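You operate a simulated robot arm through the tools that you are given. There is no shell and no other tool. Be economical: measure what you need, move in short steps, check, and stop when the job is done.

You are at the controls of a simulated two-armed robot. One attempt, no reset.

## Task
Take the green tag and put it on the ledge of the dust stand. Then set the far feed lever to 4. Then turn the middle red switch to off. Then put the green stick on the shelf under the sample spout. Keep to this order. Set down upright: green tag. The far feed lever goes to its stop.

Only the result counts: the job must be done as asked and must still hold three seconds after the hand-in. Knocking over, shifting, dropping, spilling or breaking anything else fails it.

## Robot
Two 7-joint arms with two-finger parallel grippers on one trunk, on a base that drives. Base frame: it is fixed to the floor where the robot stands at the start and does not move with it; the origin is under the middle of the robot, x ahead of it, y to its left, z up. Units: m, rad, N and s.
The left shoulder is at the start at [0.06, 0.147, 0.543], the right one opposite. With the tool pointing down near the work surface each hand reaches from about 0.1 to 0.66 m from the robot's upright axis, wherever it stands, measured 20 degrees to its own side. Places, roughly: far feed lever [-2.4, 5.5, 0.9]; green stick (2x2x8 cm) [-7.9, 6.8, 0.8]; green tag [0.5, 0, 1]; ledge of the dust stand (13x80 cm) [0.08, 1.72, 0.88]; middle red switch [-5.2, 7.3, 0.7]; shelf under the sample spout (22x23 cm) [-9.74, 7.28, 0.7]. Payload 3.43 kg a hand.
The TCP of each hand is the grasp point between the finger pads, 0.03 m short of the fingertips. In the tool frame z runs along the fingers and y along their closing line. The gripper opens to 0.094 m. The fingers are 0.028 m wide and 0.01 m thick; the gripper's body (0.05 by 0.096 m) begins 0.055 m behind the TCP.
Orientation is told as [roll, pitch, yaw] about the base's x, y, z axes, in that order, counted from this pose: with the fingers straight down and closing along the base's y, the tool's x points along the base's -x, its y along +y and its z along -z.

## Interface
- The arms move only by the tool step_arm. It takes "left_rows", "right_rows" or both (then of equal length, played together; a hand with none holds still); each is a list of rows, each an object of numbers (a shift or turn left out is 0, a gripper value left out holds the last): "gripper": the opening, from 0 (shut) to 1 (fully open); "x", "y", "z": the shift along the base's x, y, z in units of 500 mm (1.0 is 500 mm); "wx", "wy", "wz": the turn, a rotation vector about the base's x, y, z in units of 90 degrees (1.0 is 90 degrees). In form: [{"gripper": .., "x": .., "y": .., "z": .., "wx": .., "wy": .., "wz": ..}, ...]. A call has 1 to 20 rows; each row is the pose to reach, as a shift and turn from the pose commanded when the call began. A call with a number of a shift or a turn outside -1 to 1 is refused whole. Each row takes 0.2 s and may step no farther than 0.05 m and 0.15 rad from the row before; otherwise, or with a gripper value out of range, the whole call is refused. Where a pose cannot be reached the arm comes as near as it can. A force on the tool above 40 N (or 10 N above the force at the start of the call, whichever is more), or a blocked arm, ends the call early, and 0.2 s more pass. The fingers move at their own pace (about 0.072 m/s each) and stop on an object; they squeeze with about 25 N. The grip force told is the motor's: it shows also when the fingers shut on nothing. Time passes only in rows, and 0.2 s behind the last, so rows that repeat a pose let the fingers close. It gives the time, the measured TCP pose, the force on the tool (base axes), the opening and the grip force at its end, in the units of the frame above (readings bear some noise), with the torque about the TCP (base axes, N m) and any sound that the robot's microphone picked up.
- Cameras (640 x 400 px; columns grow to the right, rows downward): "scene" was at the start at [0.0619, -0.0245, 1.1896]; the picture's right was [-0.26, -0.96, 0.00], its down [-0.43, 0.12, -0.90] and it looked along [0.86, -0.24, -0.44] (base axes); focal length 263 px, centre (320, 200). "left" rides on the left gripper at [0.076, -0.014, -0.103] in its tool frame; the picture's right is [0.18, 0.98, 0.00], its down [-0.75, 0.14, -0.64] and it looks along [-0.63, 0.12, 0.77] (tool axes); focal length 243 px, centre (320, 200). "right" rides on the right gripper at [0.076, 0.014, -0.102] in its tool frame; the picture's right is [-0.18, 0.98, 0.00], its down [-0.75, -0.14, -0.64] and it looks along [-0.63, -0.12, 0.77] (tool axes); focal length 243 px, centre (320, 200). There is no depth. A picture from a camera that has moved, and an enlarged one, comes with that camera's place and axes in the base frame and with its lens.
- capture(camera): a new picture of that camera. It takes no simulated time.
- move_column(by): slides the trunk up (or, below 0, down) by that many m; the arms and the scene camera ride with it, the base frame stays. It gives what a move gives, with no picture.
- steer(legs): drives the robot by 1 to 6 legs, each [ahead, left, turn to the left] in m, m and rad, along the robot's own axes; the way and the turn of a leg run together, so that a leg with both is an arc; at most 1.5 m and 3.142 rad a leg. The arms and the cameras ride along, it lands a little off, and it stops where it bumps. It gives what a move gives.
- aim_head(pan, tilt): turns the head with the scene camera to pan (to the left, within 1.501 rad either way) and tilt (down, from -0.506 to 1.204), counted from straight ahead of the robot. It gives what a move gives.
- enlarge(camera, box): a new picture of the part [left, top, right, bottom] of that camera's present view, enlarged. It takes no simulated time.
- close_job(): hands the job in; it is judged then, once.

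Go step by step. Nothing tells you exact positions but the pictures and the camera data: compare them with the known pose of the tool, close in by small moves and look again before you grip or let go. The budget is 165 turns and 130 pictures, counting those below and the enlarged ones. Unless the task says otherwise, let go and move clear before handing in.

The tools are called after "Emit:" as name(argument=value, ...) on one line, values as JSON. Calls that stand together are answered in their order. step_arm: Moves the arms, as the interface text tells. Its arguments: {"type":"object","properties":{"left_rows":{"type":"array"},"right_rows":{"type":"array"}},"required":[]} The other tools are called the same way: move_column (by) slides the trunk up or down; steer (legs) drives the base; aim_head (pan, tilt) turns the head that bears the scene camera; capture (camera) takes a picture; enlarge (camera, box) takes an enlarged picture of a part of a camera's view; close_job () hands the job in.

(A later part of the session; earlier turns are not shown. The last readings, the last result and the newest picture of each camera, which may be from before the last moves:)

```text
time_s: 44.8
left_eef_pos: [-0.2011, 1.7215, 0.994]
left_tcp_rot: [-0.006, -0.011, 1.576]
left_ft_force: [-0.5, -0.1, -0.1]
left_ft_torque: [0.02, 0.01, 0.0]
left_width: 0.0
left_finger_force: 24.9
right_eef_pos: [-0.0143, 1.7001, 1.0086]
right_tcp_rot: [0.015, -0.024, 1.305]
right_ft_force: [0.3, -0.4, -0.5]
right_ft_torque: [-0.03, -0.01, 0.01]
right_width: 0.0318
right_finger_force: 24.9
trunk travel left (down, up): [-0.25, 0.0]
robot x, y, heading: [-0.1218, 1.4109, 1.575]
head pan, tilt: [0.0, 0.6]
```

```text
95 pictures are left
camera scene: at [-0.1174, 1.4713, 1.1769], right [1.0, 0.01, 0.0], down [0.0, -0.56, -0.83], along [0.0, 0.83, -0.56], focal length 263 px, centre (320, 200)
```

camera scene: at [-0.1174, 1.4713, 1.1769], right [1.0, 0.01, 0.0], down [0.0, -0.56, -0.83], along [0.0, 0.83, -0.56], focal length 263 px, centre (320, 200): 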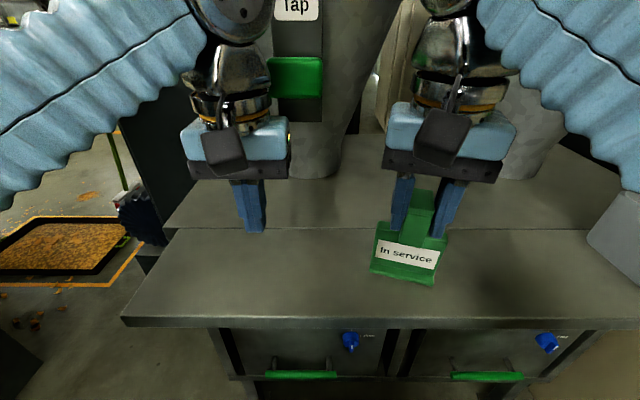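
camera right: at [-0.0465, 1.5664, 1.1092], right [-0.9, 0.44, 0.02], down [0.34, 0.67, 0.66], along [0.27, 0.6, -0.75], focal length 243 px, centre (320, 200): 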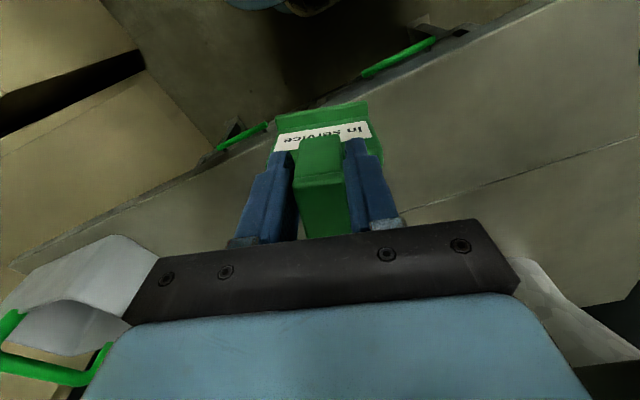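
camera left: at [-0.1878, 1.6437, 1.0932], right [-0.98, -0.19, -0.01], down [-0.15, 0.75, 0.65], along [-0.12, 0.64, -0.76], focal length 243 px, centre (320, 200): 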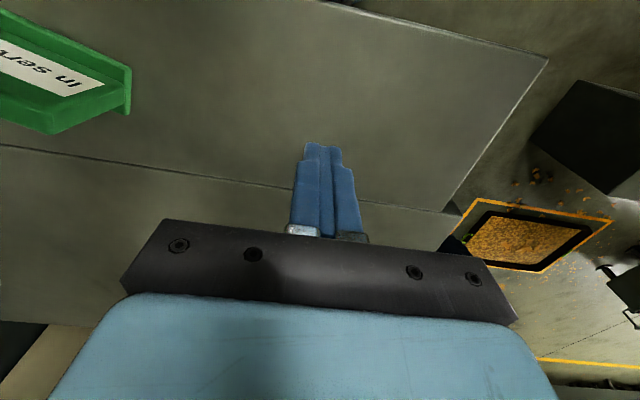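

Good spot (tag centre y≈1.70, ledge 1.65–1.79). Levelling and lowering in tiny steps.

Emit:
step_arm(right_rows=[{"wx": -0.016, "wy": -0.0055, "z": -0.003}, {"wx": -0.016, "wy": -0.0055, "z": -0.006}, {"wx": -0.016, "wy": -0.0055, "z": -0.006}])

```text
time_s: 45.6
left_eef_pos: [-0.1998, 1.7204, 0.9925]
left_tcp_rot: [-0.006, -0.013, 1.577]
left_ft_force: [-0.2, 0.7, -0.5]
left_ft_torque: [0.0, -0.01, -0.03]
left_width: 0.0
left_finger_force: 25.1
right_eef_pos: [-0.0183, 1.7073, 1.0065]
right_tcp_rot: [0.008, -0.008, 1.302]
right_ft_force: [7.2, 1.2, 22.2]
right_ft_torque: [0.21, -0.1, -0.09]
right_width: 0.0317
right_finger_force: 24.9
right hand out of reach, approached as far as the arm can: row 2, 3
trunk travel left (down, up): [-0.25, 0.0]
robot x, y, heading: [-0.117, 1.4128, 1.574]
head pan, tilt: [0.0, 0.6]
```

Contact is made (22 N). A quick look before releasing.

Emit:
enlarge(camera="scene", box=[340, 170, 500, 300])

Emit:
enlarge(camera="left", box=[0, 0, 200, 160])

```text
3.08 times, centred on (420, 235) of scene
camera zoom: at [-0.1168, 1.4708, 1.1772], right [1.0, 0.01, 0.0], down [0.0, -0.56, -0.83], along [0.0, 0.83, -0.56], focal length 810 px, centre (12, 92)
```

zoom: 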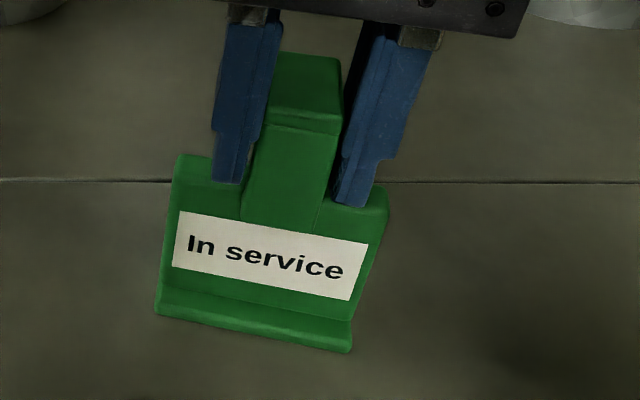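

```text
2.50 times, centred on (100, 80) of left
camera zoom: at [-0.1873, 1.6432, 1.0937], right [-0.98, -0.19, -0.01], down [-0.15, 0.75, 0.65], along [-0.12, 0.64, -0.76], focal length 606 px, centre (870, 500)
```

zoom: 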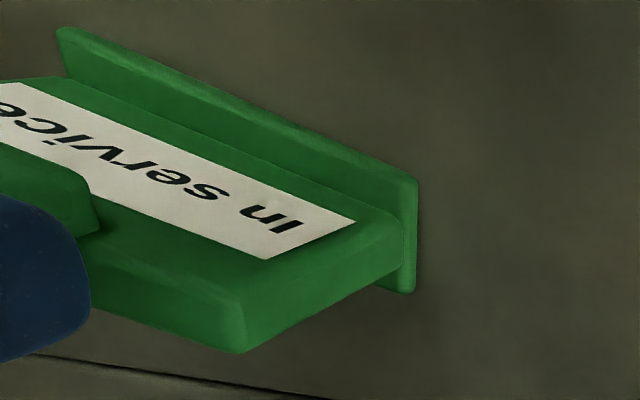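

Resting on the ledge; opening the gripper partially.

Emit:
step_arm(right_rows=[{"gripper": 0.38}, {"gripper": 0.42}, {"gripper": 0.5}, {"gripper": 0.6}, {"gripper": 0.8}, {"gripper": 1.0}, {"gripper": 1.0}])

Emit:
enlarge(camera="scene", box=[340, 170, 500, 300])

Emit:
capture(camera="right")

```text
time_s: 47.2
left_eef_pos: [-0.2002, 1.7217, 0.9924]
left_tcp_rot: [-0.007, -0.011, 1.575]
left_ft_force: [-0.3, -0.1, 0.6]
left_ft_torque: [0.05, -0.01, 0.03]
left_width: 0.0002
left_finger_force: 24.7
right_eef_pos: [-0.0184, 1.7075, 1.0045]
right_tcp_rot: [0.006, -0.007, 1.304]
right_ft_force: [-0.4, 0.8, -0.3]
right_ft_torque: [-0.01, 0.0, -0.01]
right_width: 0.094
right_finger_force: 0.0
trunk travel left (down, up): [-0.25, 0.0]
robot x, y, heading: [-0.1219, 1.413, 1.575]
head pan, tilt: [0.0, 0.6]
```

```text
3.08 times, centred on (420, 235) of scene
camera zoom: at [-0.1174, 1.4715, 1.1769], right [1.0, 0.01, 0.0], down [0.0, -0.56, -0.83], along [0.0, 0.83, -0.56], focal length 810 px, centre (12, 92)
```

zoom: 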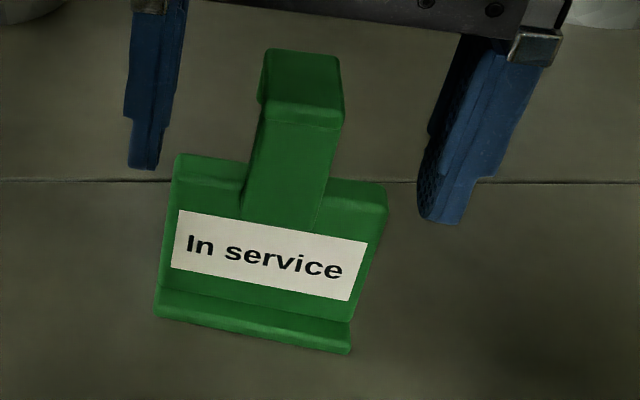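

```text
91 pictures are left
camera right: at [-0.0521, 1.6352, 1.1062], right [-0.9, 0.44, 0.01], down [0.34, 0.68, 0.65], along [0.28, 0.58, -0.76], focal length 243 px, centre (320, 200)
```

right: 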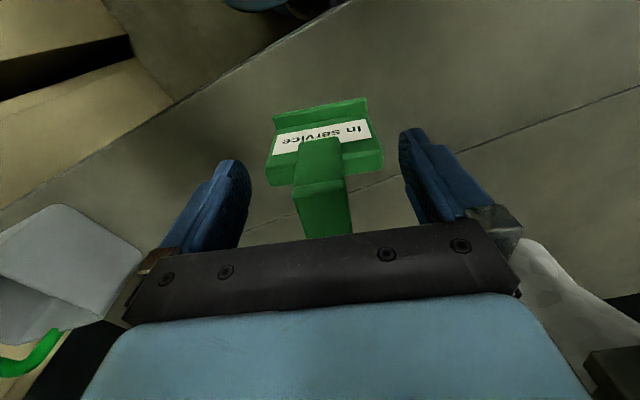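

The tag stands upright and free. Withdrawing the hand along the approach line, then backing off.

Emit:
step_arm(right_rows=[{"x": -0.01, "y": -0.05}, {"x": -0.03, "y": -0.11}, {"x": -0.05, "y": -0.18}, {"x": -0.05, "y": -0.22}])

Emit:
steer(legs=[[-0.6, 0, 0]])

Emit:
aim_head(pan=0.0, tilt=0.3)

Emit:
capture(camera="scene")

Emit:
aim_head(pan=0.9, tilt=0.3)

Emit:
capture(camera="scene")

```text
time_s: 48.2
left_eef_pos: [-0.2012, 1.7213, 0.9929]
left_tcp_rot: [-0.007, -0.01, 1.578]
left_ft_force: [-0.1, -1.2, -0.2]
left_ft_torque: [0.01, 0.0, 0.01]
left_width: 0.0
left_finger_force: 25.2
right_eef_pos: [-0.0584, 1.6188, 0.9954]
right_tcp_rot: [0.001, 0.0, 1.304]
right_ft_force: [0.6, 0.2, -0.7]
right_ft_torque: [0.03, 0.03, -0.03]
right_width: 0.0939
right_finger_force: 0.0
right hand out of reach, approached as far as the arm can: row 1, 2, 3, 4
trunk travel left (down, up): [-0.25, 0.0]
robot x, y, heading: [-0.1201, 1.4138, 1.575]
head pan, tilt: [0.0, 0.6]
```

```text
time_s: 51.6
left_eef_pos: [-0.1978, 1.1168, 0.9918]
left_tcp_rot: [-0.006, -0.011, 1.564]
left_ft_force: [0.6, -0.6, 0.1]
left_ft_torque: [0.0, 0.02, -0.01]
left_width: 0.0002
left_finger_force: 25.3
right_eef_pos: [-0.0564, 1.0102, 0.9953]
right_tcp_rot: [-0.001, 0.001, 1.293]
right_ft_force: [-0.1, 0.1, 0.2]
right_ft_torque: [0.04, -0.02, 0.03]
right_width: 0.094
right_finger_force: 0.1
trunk travel left (down, up): [-0.25, 0.0]
robot x, y, heading: [-0.1201, 0.8028, 1.567]
head pan, tilt: [0.0, 0.6]
```

```text
time_s: 52.5
left_eef_pos: [-0.1962, 1.1165, 0.9917]
left_tcp_rot: [-0.007, -0.012, 1.564]
left_ft_force: [0.6, 0.2, 0.1]
left_ft_torque: [-0.01, 0.0, 0.01]
left_width: 0.0
left_finger_force: 25.2
right_eef_pos: [-0.0567, 1.0116, 0.995]
right_tcp_rot: [-0.001, 0.0, 1.292]
right_ft_force: [0.1, -0.4, 0.3]
right_ft_torque: [-0.01, -0.01, 0.02]
right_width: 0.0942
right_finger_force: 0.0
trunk travel left (down, up): [-0.25, 0.0]
robot x, y, heading: [-0.122, 0.8017, 1.565]
head pan, tilt: [0.0, 0.3]
```

```text
90 pictures are left
camera scene: at [-0.1173, 0.8695, 1.2043], right [1.0, -0.01, 0.0], down [0.0, -0.3, -0.95], along [0.01, 0.95, -0.3], focal length 263 px, centre (320, 200)
```

scene: 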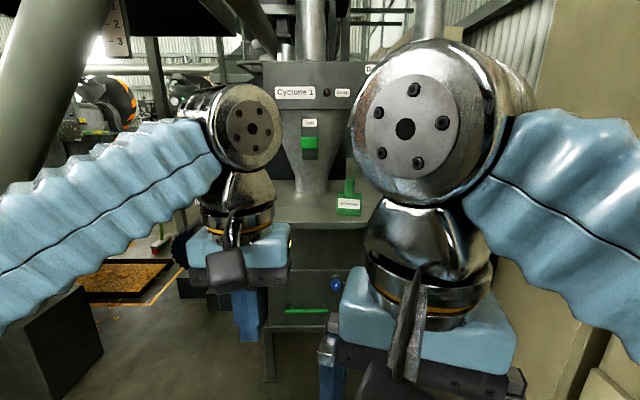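

```text
time_s: 53.6
left_eef_pos: [-0.1969, 1.115, 0.9909]
left_tcp_rot: [-0.007, -0.012, 1.564]
left_ft_force: [0.9, 0.5, 1.0]
left_ft_torque: [-0.01, 0.02, 0.0]
left_width: 0.0
left_finger_force: 24.9
right_eef_pos: [-0.0562, 1.0109, 0.9951]
right_tcp_rot: [0.001, 0.0, 1.292]
right_ft_force: [0.2, -0.1, 0.0]
right_ft_torque: [-0.01, -0.02, 0.0]
right_width: 0.0939
right_finger_force: 0.0
trunk travel left (down, up): [-0.25, 0.0]
robot x, y, heading: [-0.1218, 0.8066, 1.56]
head pan, tilt: [0.901, 0.3]
```

```text
89 pictures are left
camera scene: at [-0.1907, 0.8348, 1.2044], right [0.63, 0.78, 0.0], down [0.23, -0.19, -0.96], along [-0.74, 0.6, -0.3], focal length 263 px, centre (320, 200)
```

scene: 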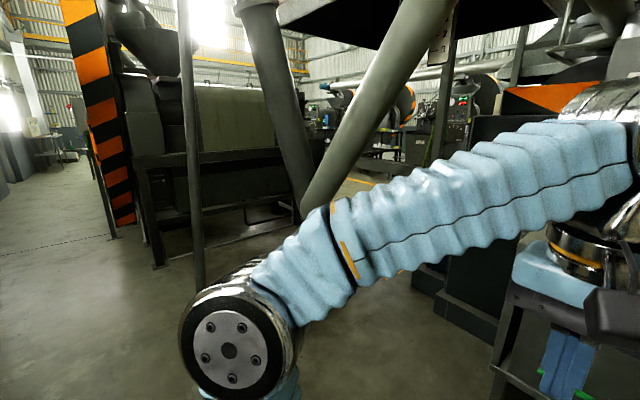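

The tag stays on the ledge. Now I need a route to the lever at (-2.4, 5.5); looking round for free floor.

Emit:
aim_head(pan=0.4, tilt=0.2)

Emit:
capture(camera="scene")

Emit:
aim_head(pan=1.4, tilt=0.35)

Emit:
capture(camera="scene")

```text
time_s: 54.6
left_eef_pos: [-0.1979, 1.1158, 0.9924]
left_tcp_rot: [-0.006, -0.011, 1.563]
left_ft_force: [0.0, 0.3, 0.4]
left_ft_torque: [0.01, -0.02, 0.01]
left_width: 0.0
left_finger_force: 24.4
right_eef_pos: [-0.0585, 1.0111, 0.9969]
right_tcp_rot: [0.001, -0.001, 1.292]
right_ft_force: [-0.1, 0.0, -0.2]
right_ft_torque: [0.02, -0.01, 0.04]
right_width: 0.094
right_finger_force: 0.1
trunk travel left (down, up): [-0.25, 0.0]
robot x, y, heading: [-0.1219, 0.8094, 1.568]
head pan, tilt: [0.4, 0.201]
```

```text
88 pictures are left
camera scene: at [-0.1537, 0.8622, 1.2136], right [0.92, 0.38, 0.0], down [0.08, -0.18, -0.98], along [-0.38, 0.91, -0.2], focal length 263 px, centre (320, 200)
```

scene: 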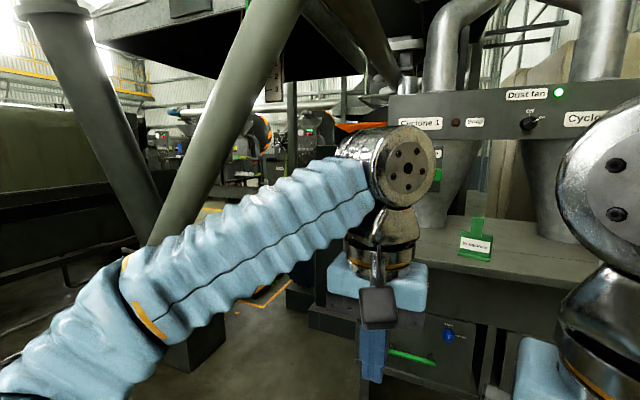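

```text
time_s: 55.9
left_eef_pos: [-0.1974, 1.1162, 0.9936]
left_tcp_rot: [-0.004, -0.01, 1.564]
left_ft_force: [-1.6, -0.4, 0.9]
left_ft_torque: [0.02, -0.01, -0.02]
left_width: 0.0
left_finger_force: 25.1
right_eef_pos: [-0.0561, 1.011, 0.9964]
right_tcp_rot: [0.001, 0.0, 1.291]
right_ft_force: [-0.1, 0.2, 0.4]
right_ft_torque: [-0.03, -0.03, -0.01]
right_width: 0.0939
right_finger_force: 0.0
trunk travel left (down, up): [-0.25, 0.0]
robot x, y, heading: [-0.1213, 0.8054, 1.563]
head pan, tilt: [1.4, 0.351]
```

```text
87 pictures are left
camera scene: at [-0.2097, 0.7928, 1.1997], right [0.18, 0.98, 0.0], down [0.34, -0.06, -0.94], along [-0.92, 0.17, -0.34], focal length 263 px, centre (320, 200)
```

scene: 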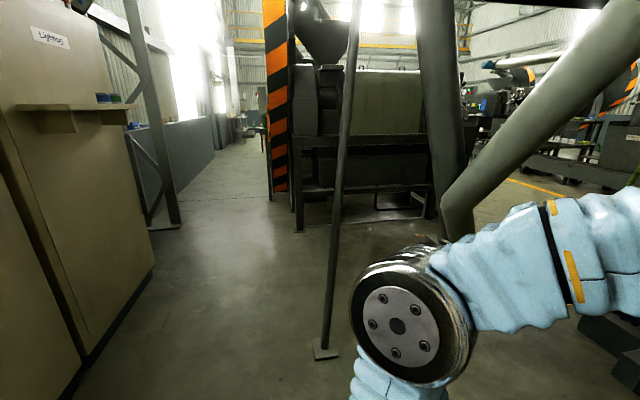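

The pipe footing and dust tray close the direct way north. I'll turn west and go along the corridor (y≈0.38) between the cabinet and the striped machine.

Emit:
steer(legs=[[0, 0, 1.575], [0.4, 0.43, 0], [1.4, 0, 0]])

Emit:
aim_head(pan=-0.4, tilt=0.25)

Emit:
capture(camera="scene")

Emit:
aim_head(pan=0.2, tilt=0.25)

Emit:
capture(camera="scene")

```text
time_s: 69.6
left_eef_pos: [-2.1836, 0.2474, 0.9928]
left_tcp_rot: [-0.007, -0.012, -3.131]
left_ft_force: [-0.6, -0.6, 0.0]
left_ft_torque: [-0.02, 0.01, -0.04]
left_width: 0.0001
left_finger_force: 24.8
right_eef_pos: [-2.0821, 0.3901, 0.995]
right_tcp_rot: [0.001, 0.001, 2.88]
right_ft_force: [-0.2, 0.5, -0.4]
right_ft_torque: [-0.02, -0.01, 0.01]
right_width: 0.0939
right_finger_force: 0.0
trunk travel left (down, up): [-0.25, 0.0]
robot x, y, heading: [-1.8741, 0.33, -3.134]
head pan, tilt: [1.4, 0.351]
```

```text
time_s: 71.4
left_eef_pos: [-2.1837, 0.2477, 0.9933]
left_tcp_rot: [-0.008, -0.01, -3.131]
left_ft_force: [-0.4, -0.3, 0.0]
left_ft_torque: [0.05, 0.0, -0.02]
left_width: 0.0
left_finger_force: 25.1
right_eef_pos: [-2.0803, 0.3899, 0.9952]
right_tcp_rot: [0.001, 0.001, 2.881]
right_ft_force: [-0.4, 0.3, 0.4]
right_ft_torque: [0.02, 0.01, 0.03]
right_width: 0.0939
right_finger_force: 0.1
trunk travel left (down, up): [-0.25, 0.0]
robot x, y, heading: [-1.8756, 0.326, -3.133]
head pan, tilt: [-0.4, 0.25]
```

```text
86 pictures are left
camera scene: at [-1.9284, 0.3643, 1.2091], right [0.38, 0.92, 0.0], down [0.23, -0.09, -0.97], along [-0.9, 0.37, -0.25], focal length 263 px, centre (320, 200)
```

scene: 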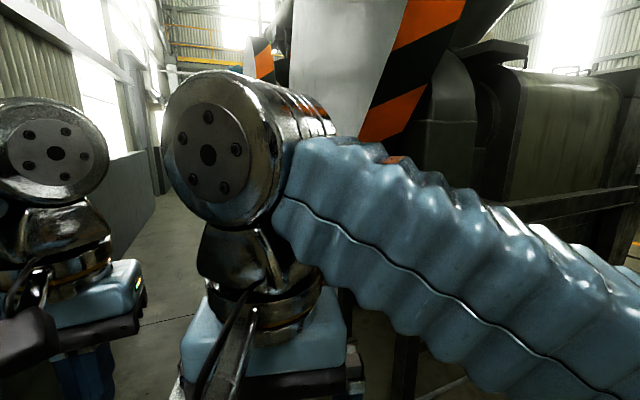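

```text
time_s: 72.4
left_eef_pos: [-2.1835, 0.2479, 0.9914]
left_tcp_rot: [-0.008, -0.01, -3.131]
left_ft_force: [-0.4, -0.1, 0.4]
left_ft_torque: [-0.02, -0.01, -0.02]
left_width: 0.0
left_finger_force: 25.1
right_eef_pos: [-2.0811, 0.3898, 0.9949]
right_tcp_rot: [-0.001, 0.0, 2.879]
right_ft_force: [-0.2, 0.0, -0.1]
right_ft_torque: [-0.01, -0.01, 0.02]
right_width: 0.0939
right_finger_force: 0.1
trunk travel left (down, up): [-0.25, 0.0]
robot x, y, heading: [-1.8744, 0.3259, -3.133]
head pan, tilt: [0.201, 0.25]
```

```text
85 pictures are left
camera scene: at [-1.9334, 0.3094, 1.2091], right [-0.21, 0.98, 0.0], down [0.24, 0.05, -0.97], along [-0.95, -0.2, -0.25], focal length 263 px, centre (320, 200)
```

scene: 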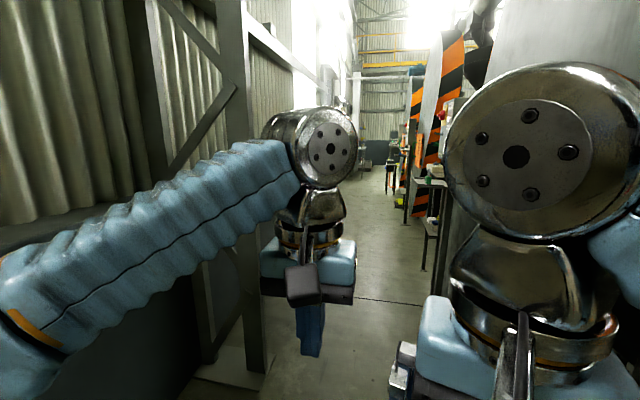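

The corridor is free, but the arms block the view. I'll lower both hands to see better and continue west.

Emit:
step_arm(left_rows=[{"z": -0.08}, {"z": -0.16}, {"z": -0.24}, {"z": -0.32}, {"z": -0.4}, {"z": -0.48}, {"z": -0.48}], right_rows=[{"z": -0.08, "x": -0.04}, {"z": -0.16, "x": -0.1, "wz": 0.08}, {"z": -0.24, "x": -0.15, "wz": 0.16}, {"z": -0.32, "x": -0.2, "wz": 0.17}, {"z": -0.4, "x": -0.2, "wz": 0.17, "y": 0.05}, {"z": -0.48, "x": -0.2, "wz": 0.17, "y": 0.1}, {"z": -0.48, "x": -0.2, "wz": 0.17, "y": 0.1}])

Emit:
capture(camera="scene")

```text
time_s: 74.0
left_eef_pos: [-2.1847, 0.2448, 0.7508]
left_tcp_rot: [-0.007, -0.01, -3.131]
left_ft_force: [0.8, 0.1, 0.3]
left_ft_torque: [0.0, 0.0, 0.0]
left_width: 0.0
left_finger_force: 25.0
right_eef_pos: [-2.1804, 0.4415, 0.7544]
right_tcp_rot: [0.0, 0.001, -3.136]
right_ft_force: [0.3, 0.6, -0.7]
right_ft_torque: [-0.05, 0.0, -0.01]
right_width: 0.094
right_finger_force: 0.1
trunk travel left (down, up): [-0.25, 0.0]
robot x, y, heading: [-1.8724, 0.3306, -3.131]
head pan, tilt: [0.201, 0.25]
```

```text
84 pictures are left
camera scene: at [-1.9334, 0.3094, 1.2091], right [-0.21, 0.98, 0.0], down [0.24, 0.05, -0.97], along [-0.95, -0.2, -0.25], focal length 263 px, centre (320, 200)
```

scene: 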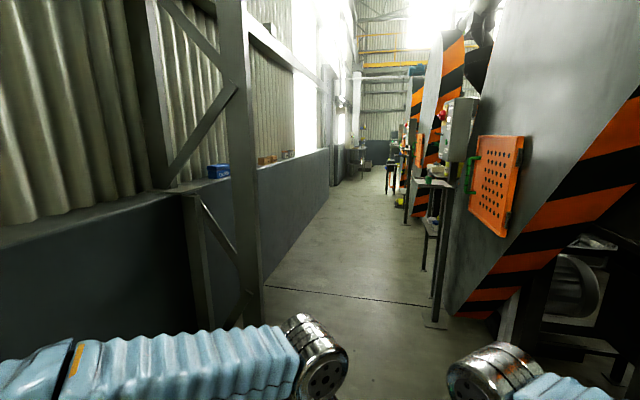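

Emit:
enlarge(camera="scene", box=[320, 80, 480, 280])

Emit:
aim_head(pan=-0.8, tilt=0.2)

Emit:
capture(camera="scene")

Emit:
aim_head(pan=-1.45, tilt=0.2)

Emit:
capture(camera="scene")

```text
2.00 times, centred on (400, 180) of scene
camera zoom: at [-1.9334, 0.3094, 1.2091], right [-0.21, 0.98, 0.0], down [0.24, 0.05, -0.97], along [-0.95, -0.2, -0.25], focal length 526 px, centre (160, 240)
```

zoom: 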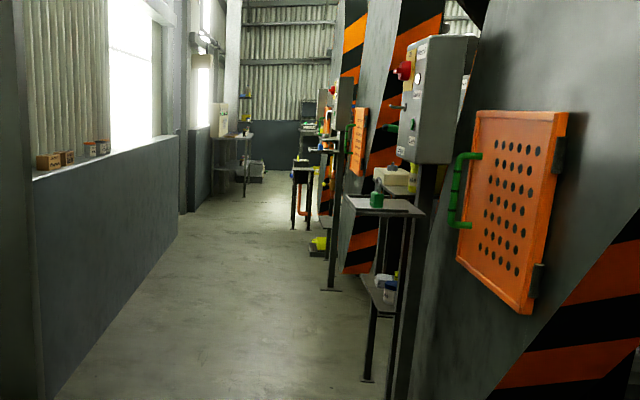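

```text
time_s: 75.3
left_eef_pos: [-2.1848, 0.246, 0.7516]
left_tcp_rot: [-0.006, -0.009, -3.131]
left_ft_force: [0.1, 0.8, -0.1]
left_ft_torque: [-0.03, -0.02, -0.03]
left_width: 0.0
left_finger_force: 25.2
right_eef_pos: [-2.1811, 0.4417, 0.7549]
right_tcp_rot: [0.001, 0.0, -3.139]
right_ft_force: [0.6, 0.1, 0.2]
right_ft_torque: [0.04, -0.01, -0.02]
right_width: 0.0939
right_finger_force: 0.2
trunk travel left (down, up): [-0.25, 0.0]
robot x, y, heading: [-1.8745, 0.3297, -3.138]
head pan, tilt: [-0.799, 0.201]
```

```text
82 pictures are left
camera scene: at [-1.9076, 0.395, 1.2137], right [0.71, 0.7, 0.0], down [0.14, -0.14, -0.98], along [-0.69, 0.7, -0.2], focal length 263 px, centre (320, 200)
```

scene: 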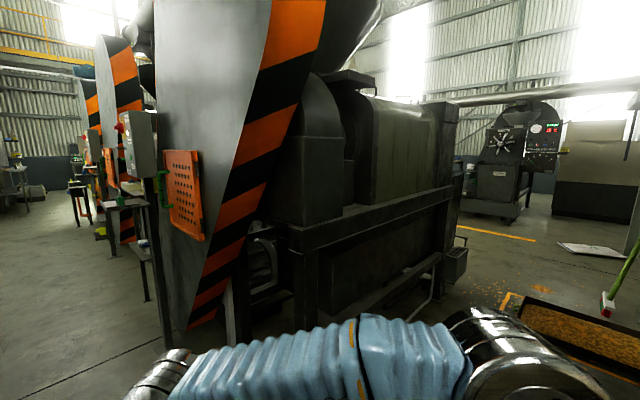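

```text
time_s: 76.3
left_eef_pos: [-2.1846, 0.2457, 0.7512]
left_tcp_rot: [-0.007, -0.01, -3.131]
left_ft_force: [0.1, 0.1, -0.4]
left_ft_torque: [-0.01, -0.02, 0.03]
left_width: 0.0
left_finger_force: 24.6
right_eef_pos: [-2.1806, 0.4408, 0.7537]
right_tcp_rot: [0.001, 0.001, -3.137]
right_ft_force: [0.2, -0.7, 0.5]
right_ft_torque: [0.02, 0.0, -0.01]
right_width: 0.094
right_finger_force: 0.0
trunk travel left (down, up): [-0.25, 0.0]
robot x, y, heading: [-1.8783, 0.3267, -3.135]
head pan, tilt: [-1.45, 0.201]
```

```text
81 pictures are left
camera scene: at [-1.8541, 0.4212, 1.2137], right [0.99, 0.13, 0.0], down [0.03, -0.2, -0.98], along [-0.13, 0.97, -0.2], focal length 263 px, centre (320, 200)
```

scene: 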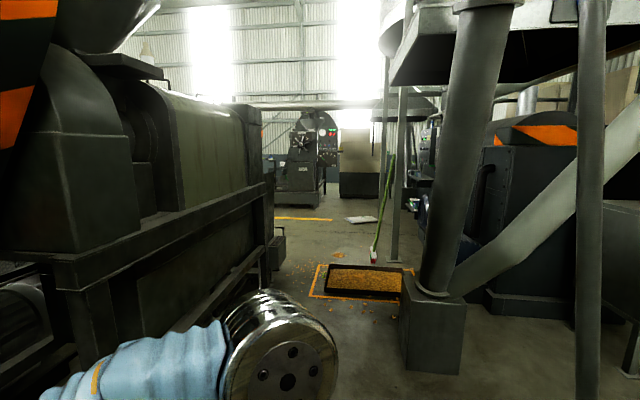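

Emit:
enlarge(camera="scene", box=[240, 90, 440, 220])

Emit:
steer(legs=[[1.5, 0.05, 0]])

Emit:
aim_head(pan=-0.9, tilt=0.2)

Emit:
capture(camera="scene")

```text
3.08 times, centred on (340, 155) of scene
camera zoom: at [-1.8541, 0.4212, 1.2137], right [0.99, 0.13, 0.0], down [0.03, -0.2, -0.98], along [-0.13, 0.97, -0.2], focal length 810 px, centre (258, 338)
```

zoom: 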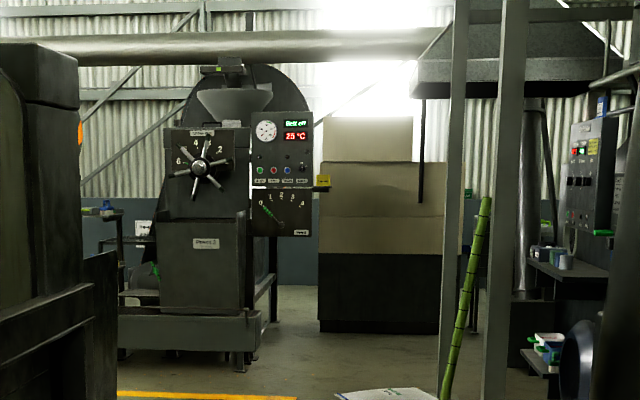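

```text
refused: leg 1 is longer than a leg can be; nothing moved
```

```text
time_s: 77.3
left_eef_pos: [-2.1843, 0.2457, 0.7522]
left_tcp_rot: [-0.006, -0.01, -3.133]
left_ft_force: [-0.2, 0.9, 0.2]
left_ft_torque: [-0.06, 0.01, -0.02]
left_width: 0.0
left_finger_force: 25.7
right_eef_pos: [-2.1806, 0.4402, 0.7542]
right_tcp_rot: [0.002, 0.002, -3.135]
right_ft_force: [-0.1, 0.4, -0.7]
right_ft_torque: [0.0, 0.02, 0.02]
right_width: 0.0941
right_finger_force: 0.1
trunk travel left (down, up): [-0.25, 0.0]
robot x, y, heading: [-1.8767, 0.3287, -3.132]
head pan, tilt: [-0.901, 0.201]
```

```text
79 pictures are left
camera scene: at [-1.9005, 0.4014, 1.2137], right [0.78, 0.63, 0.0], down [0.13, -0.16, -0.98], along [-0.61, 0.76, -0.2], focal length 263 px, centre (320, 200)
```

scene: 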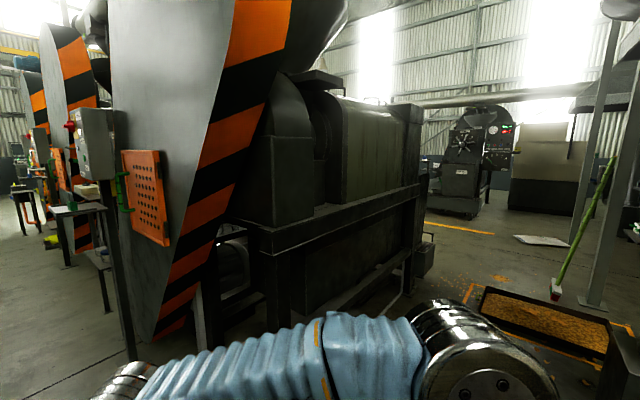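

The lever with a 1–4 scale is on the far machine's panel facing us. Continuing west to find the gap northwards.

Emit:
steer(legs=[[1.4, 0.05, 0], [0.7, 0, 0]])

Emit:
aim_head(pan=-1.2, tilt=0.25)

Emit:
capture(camera="scene")

```text
time_s: 85.2
left_eef_pos: [-3.6504, 0.1908, 0.7539]
left_tcp_rot: [-0.004, -0.02, 3.14]
left_ft_force: [-0.1, 0.0, 1.2]
left_ft_torque: [0.0, 0.0, 0.02]
left_width: 0.0
left_finger_force: 25.2
right_eef_pos: [-3.6444, 0.3877, 0.761]
right_tcp_rot: [-0.002, -0.029, 3.13]
right_ft_force: [0.5, 0.6, -0.2]
right_ft_torque: [0.0, -0.01, 0.03]
right_width: 0.094
right_finger_force: 0.1
trunk travel left (down, up): [-0.25, 0.0]
robot x, y, heading: [-3.3471, 0.2699, 3.136]
head pan, tilt: [-0.901, 0.201]
stopped in leg 2: the robot was blocked; the commanded pose is now the measured one
```

```text
time_s: 86.0
left_eef_pos: [-3.6503, 0.1908, 0.7551]
left_tcp_rot: [-0.005, -0.021, 3.138]
left_ft_force: [-0.1, -0.1, -0.2]
left_ft_torque: [-0.02, 0.03, -0.02]
left_width: 0.0001
left_finger_force: 25.0
right_eef_pos: [-3.644, 0.387, 0.7616]
right_tcp_rot: [-0.001, -0.026, 3.133]
right_ft_force: [0.0, -0.1, 0.1]
right_ft_torque: [-0.02, -0.01, -0.03]
right_width: 0.0939
right_finger_force: 0.0
trunk travel left (down, up): [-0.25, 0.0]
robot x, y, heading: [-3.3451, 0.2667, 3.138]
head pan, tilt: [-1.201, 0.25]
```

```text
78 pictures are left
camera scene: at [-3.3364, 0.358, 1.209], right [0.93, 0.36, -0.01], down [0.08, -0.23, -0.97], along [-0.35, 0.9, -0.24], focal length 263 px, centre (320, 200)
```

scene: 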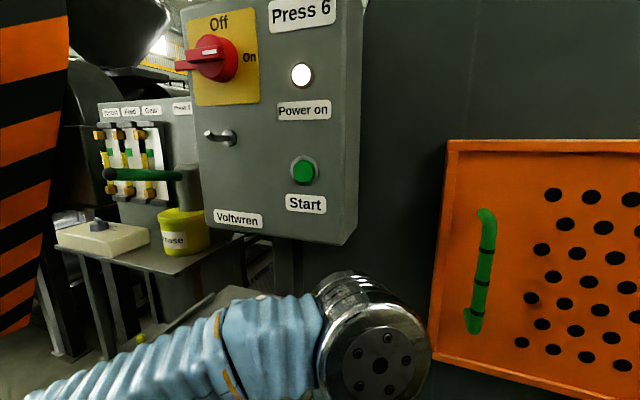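

The right elbow met the Press 6 stand. Backing off a little and stretching the arms forward to draw the elbows in.

Emit:
steer(legs=[[-0.12, 0.0, 0], [0, 0.1, 0]])

Emit:
step_arm(left_rows=[{"x": -0.08}, {"x": -0.16}, {"x": -0.24}, {"x": -0.32}, {"x": -0.4}, {"x": -0.48}, {"x": -0.54}, {"x": -0.54}], right_rows=[{"x": -0.08}, {"x": -0.16}, {"x": -0.24}, {"x": -0.32}, {"x": -0.4}, {"x": -0.48}, {"x": -0.54}, {"x": -0.54}])

Emit:
aim_head(pan=-0.5, tilt=0.5)

Emit:
capture(camera="scene")

```text
time_s: 88.0
left_eef_pos: [-3.5364, 0.0872, 0.7504]
left_tcp_rot: [-0.008, -0.012, -3.14]
left_ft_force: [0.4, 0.5, -0.1]
left_ft_torque: [-0.05, -0.03, -0.03]
left_width: 0.0
left_finger_force: 25.2
right_eef_pos: [-3.5318, 0.283, 0.7572]
right_tcp_rot: [-0.003, -0.015, 3.135]
right_ft_force: [0.3, 0.3, -1.3]
right_ft_torque: [-0.04, -0.01, -0.03]
right_width: 0.0943
right_finger_force: 0.0
trunk travel left (down, up): [-0.25, 0.0]
robot x, y, heading: [-3.2274, 0.1706, -3.143]
head pan, tilt: [-1.201, 0.25]
```

```text
time_s: 89.8
left_eef_pos: [-3.8066, 0.0872, 0.752]
left_tcp_rot: [-0.008, -0.009, -3.14]
left_ft_force: [0.2, 0.2, -0.4]
left_ft_torque: [0.01, 0.01, 0.02]
left_width: 0.0
left_finger_force: 25.1
right_eef_pos: [-3.8026, 0.2833, 0.7559]
right_tcp_rot: [-0.002, -0.016, 3.135]
right_ft_force: [0.2, 1.5, -0.3]
right_ft_torque: [0.02, -0.02, -0.01]
right_width: 0.0942
right_finger_force: 0.0
trunk travel left (down, up): [-0.25, 0.0]
robot x, y, heading: [-3.2267, 0.1688, -3.139]
head pan, tilt: [-1.201, 0.25]
```

```text
time_s: 90.8
left_eef_pos: [-3.8058, 0.0896, 0.7508]
left_tcp_rot: [-0.009, -0.009, -3.138]
left_ft_force: [-0.5, 0.3, 0.0]
left_ft_torque: [0.01, 0.0, 0.03]
left_width: 0.0
left_finger_force: 25.1
right_eef_pos: [-3.8031, 0.2826, 0.7573]
right_tcp_rot: [-0.002, -0.016, 3.135]
right_ft_force: [0.9, 0.6, 1.3]
right_ft_torque: [0.01, 0.01, -0.01]
right_width: 0.0939
right_finger_force: 0.0
trunk travel left (down, up): [-0.25, 0.0]
robot x, y, heading: [-3.2292, 0.1664, -3.142]
head pan, tilt: [-0.499, 0.499]
```

```text
77 pictures are left
camera scene: at [-3.2738, 0.211, 1.186], right [0.48, 0.88, 0.0], down [0.42, -0.23, -0.88], along [-0.77, 0.42, -0.48], focal length 263 px, centre (320, 200)
```

scene: 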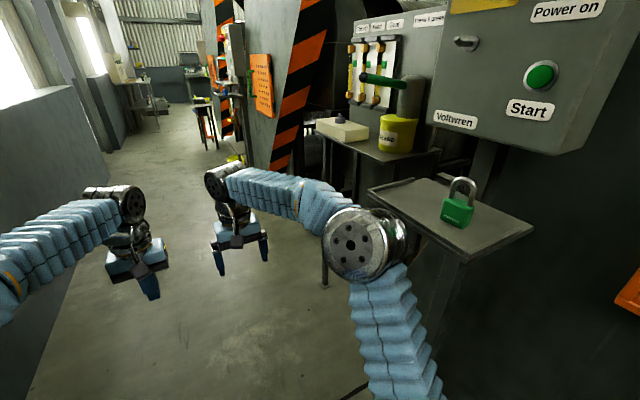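

Elbows are in now with good clearance. Proceeding west.

Emit:
steer(legs=[[1.4, 0.0, 0]])

Emit:
aim_head(pan=-0.9, tilt=0.35)

Emit:
capture(camera="scene")

Emit:
aim_head(pan=-1.5, tilt=0.35)

Emit:
capture(camera="scene")

```text
time_s: 97.9
left_eef_pos: [-5.2184, 0.0737, 0.7519]
left_tcp_rot: [-0.009, -0.009, -3.13]
left_ft_force: [-0.7, 0.7, 0.4]
left_ft_torque: [-0.04, 0.0, 0.03]
left_width: 0.0002
left_finger_force: 25.2
right_eef_pos: [-5.216, 0.27, 0.7573]
right_tcp_rot: [-0.003, -0.014, -3.137]
right_ft_force: [0.0, -0.6, -0.2]
right_ft_torque: [-0.01, 0.0, -0.01]
right_width: 0.0942
right_finger_force: 0.1
trunk travel left (down, up): [-0.25, 0.0]
robot x, y, heading: [-4.639, 0.1645, -3.133]
head pan, tilt: [-0.499, 0.499]
```

```text
time_s: 98.7
left_eef_pos: [-5.2188, 0.075, 0.7517]
left_tcp_rot: [-0.008, -0.009, -3.131]
left_ft_force: [0.1, 0.0, 0.2]
left_ft_torque: [-0.02, 0.04, 0.01]
left_width: 0.0
left_finger_force: 24.5
right_eef_pos: [-5.2158, 0.2708, 0.7564]
right_tcp_rot: [-0.002, -0.016, -3.139]
right_ft_force: [0.0, 0.5, -0.1]
right_ft_torque: [-0.04, 0.02, 0.02]
right_width: 0.0939
right_finger_force: 0.0
trunk travel left (down, up): [-0.25, 0.0]
robot x, y, heading: [-4.6398, 0.157, -3.131]
head pan, tilt: [-0.901, 0.351]
```

```text
76 pictures are left
camera scene: at [-4.6653, 0.2324, 1.1996], right [0.78, 0.63, 0.0], down [0.22, -0.27, -0.94], along [-0.59, 0.73, -0.34], focal length 263 px, centre (320, 200)
```

scene: 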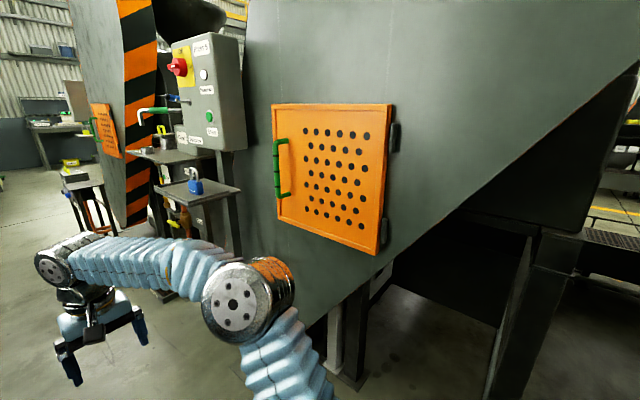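

```text
time_s: 99.7
left_eef_pos: [-5.2187, 0.0752, 0.7516]
left_tcp_rot: [-0.008, -0.008, -3.131]
left_ft_force: [0.3, 0.0, -0.4]
left_ft_torque: [-0.01, 0.0, 0.02]
left_width: 0.0
left_finger_force: 24.7
right_eef_pos: [-5.2153, 0.2696, 0.7573]
right_tcp_rot: [-0.001, -0.015, -3.139]
right_ft_force: [0.2, -0.9, 0.2]
right_ft_torque: [0.02, 0.01, 0.0]
right_width: 0.094
right_finger_force: 0.0
trunk travel left (down, up): [-0.25, 0.0]
robot x, y, heading: [-4.6389, 0.1625, -3.13]
head pan, tilt: [-1.499, 0.351]
```

```text
75 pictures are left
camera scene: at [-4.6143, 0.2529, 1.1997], right [1.0, 0.08, 0.0], down [0.03, -0.34, -0.94], along [-0.08, 0.94, -0.34], focal length 263 px, centre (320, 200)
```

scene: 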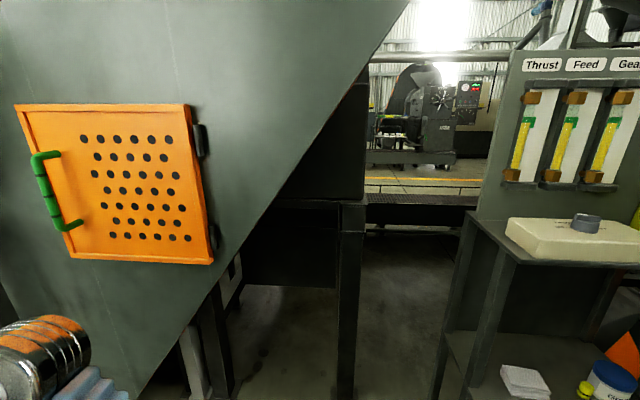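

A conveyor blocks the gap here, so I continue west towards the corridor's end.

Emit:
steer(legs=[[1.4, 0.05, 0]])

Emit:
aim_head(pan=-0.3, tilt=0.35)

Emit:
capture(camera="scene")

```text
time_s: 106.7
left_eef_pos: [-6.6074, 0.0368, 0.7513]
left_tcp_rot: [-0.009, -0.009, 3.131]
left_ft_force: [-0.3, 0.3, 0.3]
left_ft_torque: [0.02, -0.03, 0.01]
left_width: 0.0
left_finger_force: 25.2
right_eef_pos: [-6.6009, 0.2331, 0.7557]
right_tcp_rot: [-0.001, -0.016, 3.123]
right_ft_force: [0.6, 0.7, 0.6]
right_ft_torque: [-0.02, 0.02, -0.02]
right_width: 0.0939
right_finger_force: 0.0
trunk travel left (down, up): [-0.25, 0.0]
robot x, y, heading: [-6.0262, 0.1075, 3.129]
head pan, tilt: [-1.499, 0.351]
```

```text
time_s: 108.1
left_eef_pos: [-6.6076, 0.0367, 0.752]
left_tcp_rot: [-0.007, -0.009, 3.131]
left_ft_force: [-0.3, -0.6, 0.0]
left_ft_torque: [0.0, -0.01, 0.02]
left_width: 0.0
left_finger_force: 24.6
right_eef_pos: [-6.6017, 0.2325, 0.7548]
right_tcp_rot: [-0.002, -0.017, 3.122]
right_ft_force: [0.5, 0.7, 0.2]
right_ft_torque: [0.01, 0.0, 0.02]
right_width: 0.0937
right_finger_force: 0.1
trunk travel left (down, up): [-0.25, 0.0]
robot x, y, heading: [-6.0284, 0.1098, 3.134]
head pan, tilt: [-0.3, 0.351]
```

```text
74 pictures are left
camera scene: at [-6.0822, 0.1379, 1.1996], right [0.31, 0.95, 0.0], down [0.33, -0.11, -0.94], along [-0.89, 0.29, -0.34], focal length 263 px, centre (320, 200)
```

scene: 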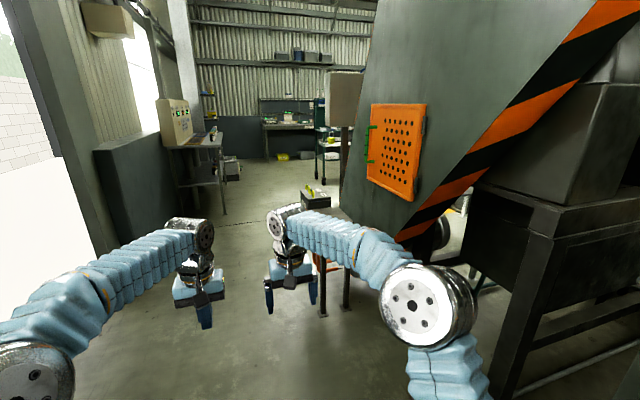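

A small table juts out ahead on the right; I'll keep left (y≈-0.1) to pass it.

Emit:
steer(legs=[[0.25, 0.22, 0], [1.4, 0, 0]])

Emit:
aim_head(pan=-0.9, tilt=0.3)

Emit:
capture(camera="scene")

```text
time_s: 116.8
left_eef_pos: [-8.2653, -0.1455, 0.7511]
left_tcp_rot: [-0.008, -0.009, 3.118]
left_ft_force: [0.5, -0.1, -0.7]
left_ft_torque: [-0.01, -0.02, -0.03]
left_width: 0.0003
left_finger_force: 24.7
right_eef_pos: [-8.2559, 0.0489, 0.757]
right_tcp_rot: [-0.001, -0.016, 3.11]
right_ft_force: [1.3, 0.0, -0.9]
right_ft_torque: [0.03, 0.0, 0.0]
right_width: 0.0941
right_finger_force: 0.1
trunk travel left (down, up): [-0.25, 0.0]
robot x, y, heading: [-7.6828, -0.0831, 3.112]
head pan, tilt: [-0.3, 0.351]
```

```text
time_s: 117.8
left_eef_pos: [-8.2642, -0.1456, 0.7517]
left_tcp_rot: [-0.007, -0.011, 3.12]
left_ft_force: [-0.6, -0.8, -0.1]
left_ft_torque: [-0.02, 0.02, 0.0]
left_width: 0.0
left_finger_force: 25.0
right_eef_pos: [-8.2568, 0.0492, 0.7566]
right_tcp_rot: [-0.001, -0.015, 3.11]
right_ft_force: [0.4, 0.5, -0.5]
right_ft_torque: [-0.03, -0.02, 0.01]
right_width: 0.0939
right_finger_force: 0.1
trunk travel left (down, up): [-0.25, 0.0]
robot x, y, heading: [-7.686, -0.0837, 3.121]
head pan, tilt: [-0.901, 0.3]
```

```text
73 pictures are left
camera scene: at [-7.7068, -0.0068, 1.2044], right [0.8, 0.6, 0.0], down [0.18, -0.24, -0.96], along [-0.58, 0.76, -0.3], focal length 263 px, centre (320, 200)
```

scene: 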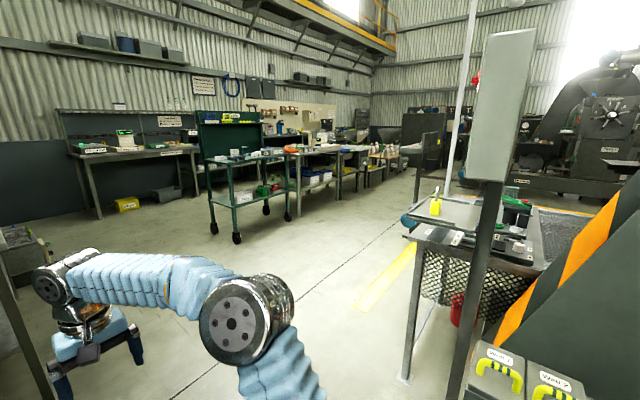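

Open floor with a wide aisle north at x≈-8.9. I'll turn right in stages, clear of the tables.

Emit:
steer(legs=[[0.2, 0, 0], [0, 0, -0.8], [0.9, 0, 0], [0, 0, -0.75], [1.3, 0, 0]])

Emit:
aim_head(pan=0.0, tilt=0.25)

Emit:
capture(camera="scene")

Emit:
aim_head(pan=-0.8, tilt=0.25)

Emit:
capture(camera="scene")

```text
time_s: 133.3
left_eef_pos: [-8.5771, 2.3894, 0.7514]
left_tcp_rot: [-0.005, 0.01, 1.562]
left_ft_force: [-1.1, 0.5, 0.6]
left_ft_torque: [0.0, -0.02, 0.02]
left_width: 0.0
left_finger_force: 24.7
right_eef_pos: [-8.3863, 2.3956, 0.7621]
right_tcp_rot: [-0.003, -0.024, 1.57]
right_ft_force: [-0.3, -0.4, -0.2]
right_ft_torque: [0.01, -0.02, -0.02]
right_width: 0.0939
right_finger_force: 0.1
trunk travel left (down, up): [-0.25, 0.0]
robot x, y, heading: [-8.4972, 1.8266, 1.576]
head pan, tilt: [-0.901, 0.3]
stopped in leg 5: the robot was blocked; the commanded pose is now the measured one
```

```text
time_s: 134.5
left_eef_pos: [-8.5761, 2.3902, 0.7523]
left_tcp_rot: [-0.006, 0.007, 1.561]
left_ft_force: [0.2, -0.1, -0.2]
left_ft_torque: [0.0, 0.03, 0.0]
left_width: 0.0
left_finger_force: 25.1
right_eef_pos: [-8.3845, 2.3959, 0.7638]
right_tcp_rot: [-0.004, -0.026, 1.57]
right_ft_force: [0.0, -0.2, 0.1]
right_ft_torque: [0.0, -0.01, -0.02]
right_width: 0.094
right_finger_force: 0.1
trunk travel left (down, up): [-0.25, 0.0]
robot x, y, heading: [-8.4964, 1.8248, 1.581]
head pan, tilt: [0.0, 0.25]
```

```text
72 pictures are left
camera scene: at [-8.4956, 1.878, 1.2096], right [1.0, 0.0, 0.0], down [0.0, -0.24, -0.97], along [0.0, 0.97, -0.24], focal length 263 px, centre (320, 200)
```

scene: 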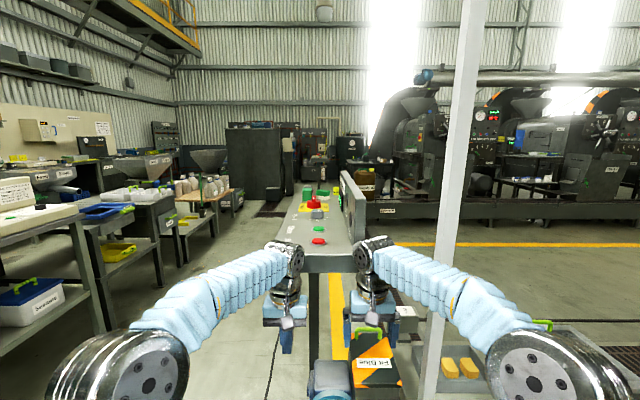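

```text
time_s: 135.6
left_eef_pos: [-8.5753, 2.3898, 0.7516]
left_tcp_rot: [-0.002, 0.006, 1.561]
left_ft_force: [-0.5, 0.5, 0.0]
left_ft_torque: [0.0, 0.04, -0.01]
left_width: 0.0
left_finger_force: 25.6
right_eef_pos: [-8.385, 2.3951, 0.7624]
right_tcp_rot: [-0.004, -0.026, 1.569]
right_ft_force: [0.5, 0.3, -0.6]
right_ft_torque: [0.01, 0.0, -0.01]
right_width: 0.0941
right_finger_force: 0.2
trunk travel left (down, up): [-0.25, 0.0]
robot x, y, heading: [-8.4956, 1.8258, 1.579]
head pan, tilt: [-0.799, 0.25]
```

```text
71 pictures are left
camera scene: at [-8.4284, 1.85, 1.2095], right [0.7, -0.71, -0.01], down [-0.17, -0.16, -0.97], along [0.69, 0.68, -0.24], focal length 263 px, centre (320, 200)
```

scene: 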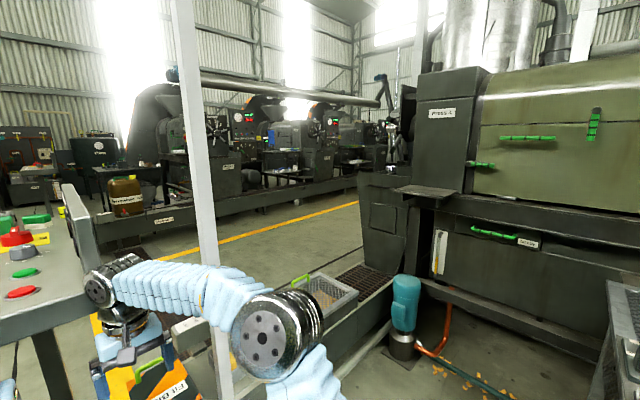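

I touched a table with items ahead. I'll back off, shift left into the aisle at x≈-9.2, and go north past it.

Emit:
steer(legs=[[-0.25, 0, 0], [0, 0.7, 0], [1.4, 0, 0], [1.5, 0, 0]])

Emit:
aim_head(pan=-0.7, tilt=0.25)

Emit:
capture(camera="scene")

Emit:
aim_head(pan=-1.5, tilt=0.35)

Emit:
capture(camera="scene")

```text
time_s: 154.4
left_eef_pos: [-9.2749, 5.0377, 0.7457]
left_tcp_rot: [-0.002, 0.016, 1.555]
left_ft_force: [0.1, -0.2, 0.4]
left_ft_torque: [-0.01, -0.03, -0.01]
left_width: 0.0
left_finger_force: 25.2
right_eef_pos: [-9.0831, 5.0413, 0.7582]
right_tcp_rot: [-0.001, -0.017, 1.561]
right_ft_force: [-0.3, -0.4, 0.2]
right_ft_torque: [0.0, 0.03, -0.02]
right_width: 0.0939
right_finger_force: 0.0
trunk travel left (down, up): [-0.25, 0.0]
robot x, y, heading: [-9.2019, 4.4668, 1.571]
head pan, tilt: [-0.799, 0.25]
```

```text
time_s: 155.1
left_eef_pos: [-9.2755, 5.0378, 0.7451]
left_tcp_rot: [-0.002, 0.018, 1.555]
left_ft_force: [-0.7, -0.3, 0.2]
left_ft_torque: [0.01, 0.04, 0.01]
left_width: 0.0001
left_finger_force: 25.3
right_eef_pos: [-9.0833, 5.0416, 0.757]
right_tcp_rot: [-0.002, -0.016, 1.563]
right_ft_force: [1.3, -0.1, -0.5]
right_ft_torque: [0.02, 0.03, 0.03]
right_width: 0.0943
right_finger_force: 0.1
trunk travel left (down, up): [-0.25, 0.0]
robot x, y, heading: [-9.1998, 4.4653, 1.569]
head pan, tilt: [-0.7, 0.25]
```

```text
70 pictures are left
camera scene: at [-9.1373, 4.5076, 1.2091], right [0.76, -0.65, 0.0], down [-0.16, -0.19, -0.97], along [0.63, 0.74, -0.25], focal length 263 px, centre (320, 200)
```

scene: 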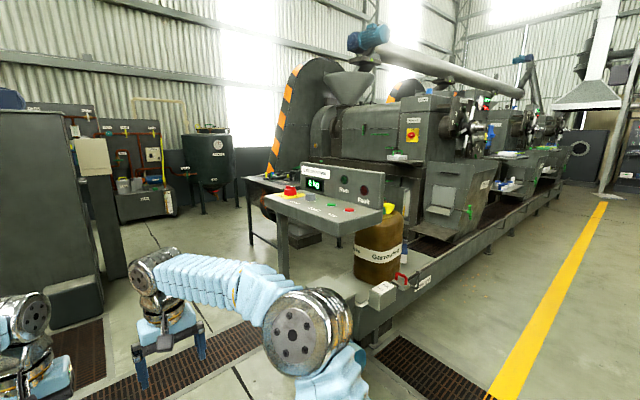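

```text
time_s: 156.2
left_eef_pos: [-9.2741, 5.0381, 0.7467]
left_tcp_rot: [-0.001, 0.018, 1.556]
left_ft_force: [0.1, -0.1, 0.5]
left_ft_torque: [0.01, -0.02, -0.01]
left_width: 0.0
left_finger_force: 25.3
right_eef_pos: [-9.0827, 5.0409, 0.7579]
right_tcp_rot: [-0.001, -0.015, 1.563]
right_ft_force: [1.5, -0.3, 0.3]
right_ft_torque: [0.0, -0.03, 0.0]
right_width: 0.0942
right_finger_force: 0.1
trunk travel left (down, up): [-0.25, 0.0]
robot x, y, heading: [-9.1995, 4.4684, 1.568]
head pan, tilt: [-1.499, 0.351]
```

```text
69 pictures are left
camera scene: at [-9.1048, 4.4429, 1.1997], right [0.07, -1.0, 0.0], down [-0.34, -0.02, -0.94], along [0.94, 0.07, -0.34], focal length 263 px, centre (320, 200)
```

scene: 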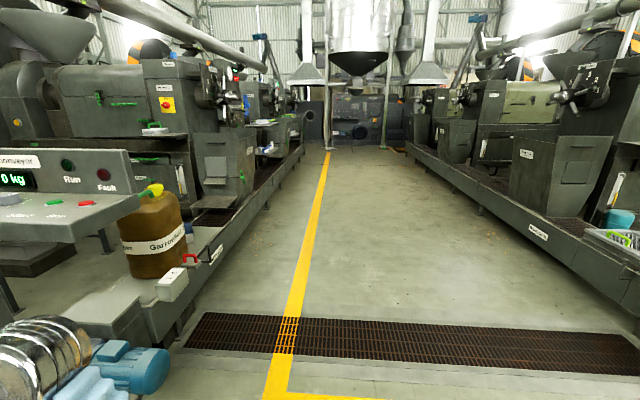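

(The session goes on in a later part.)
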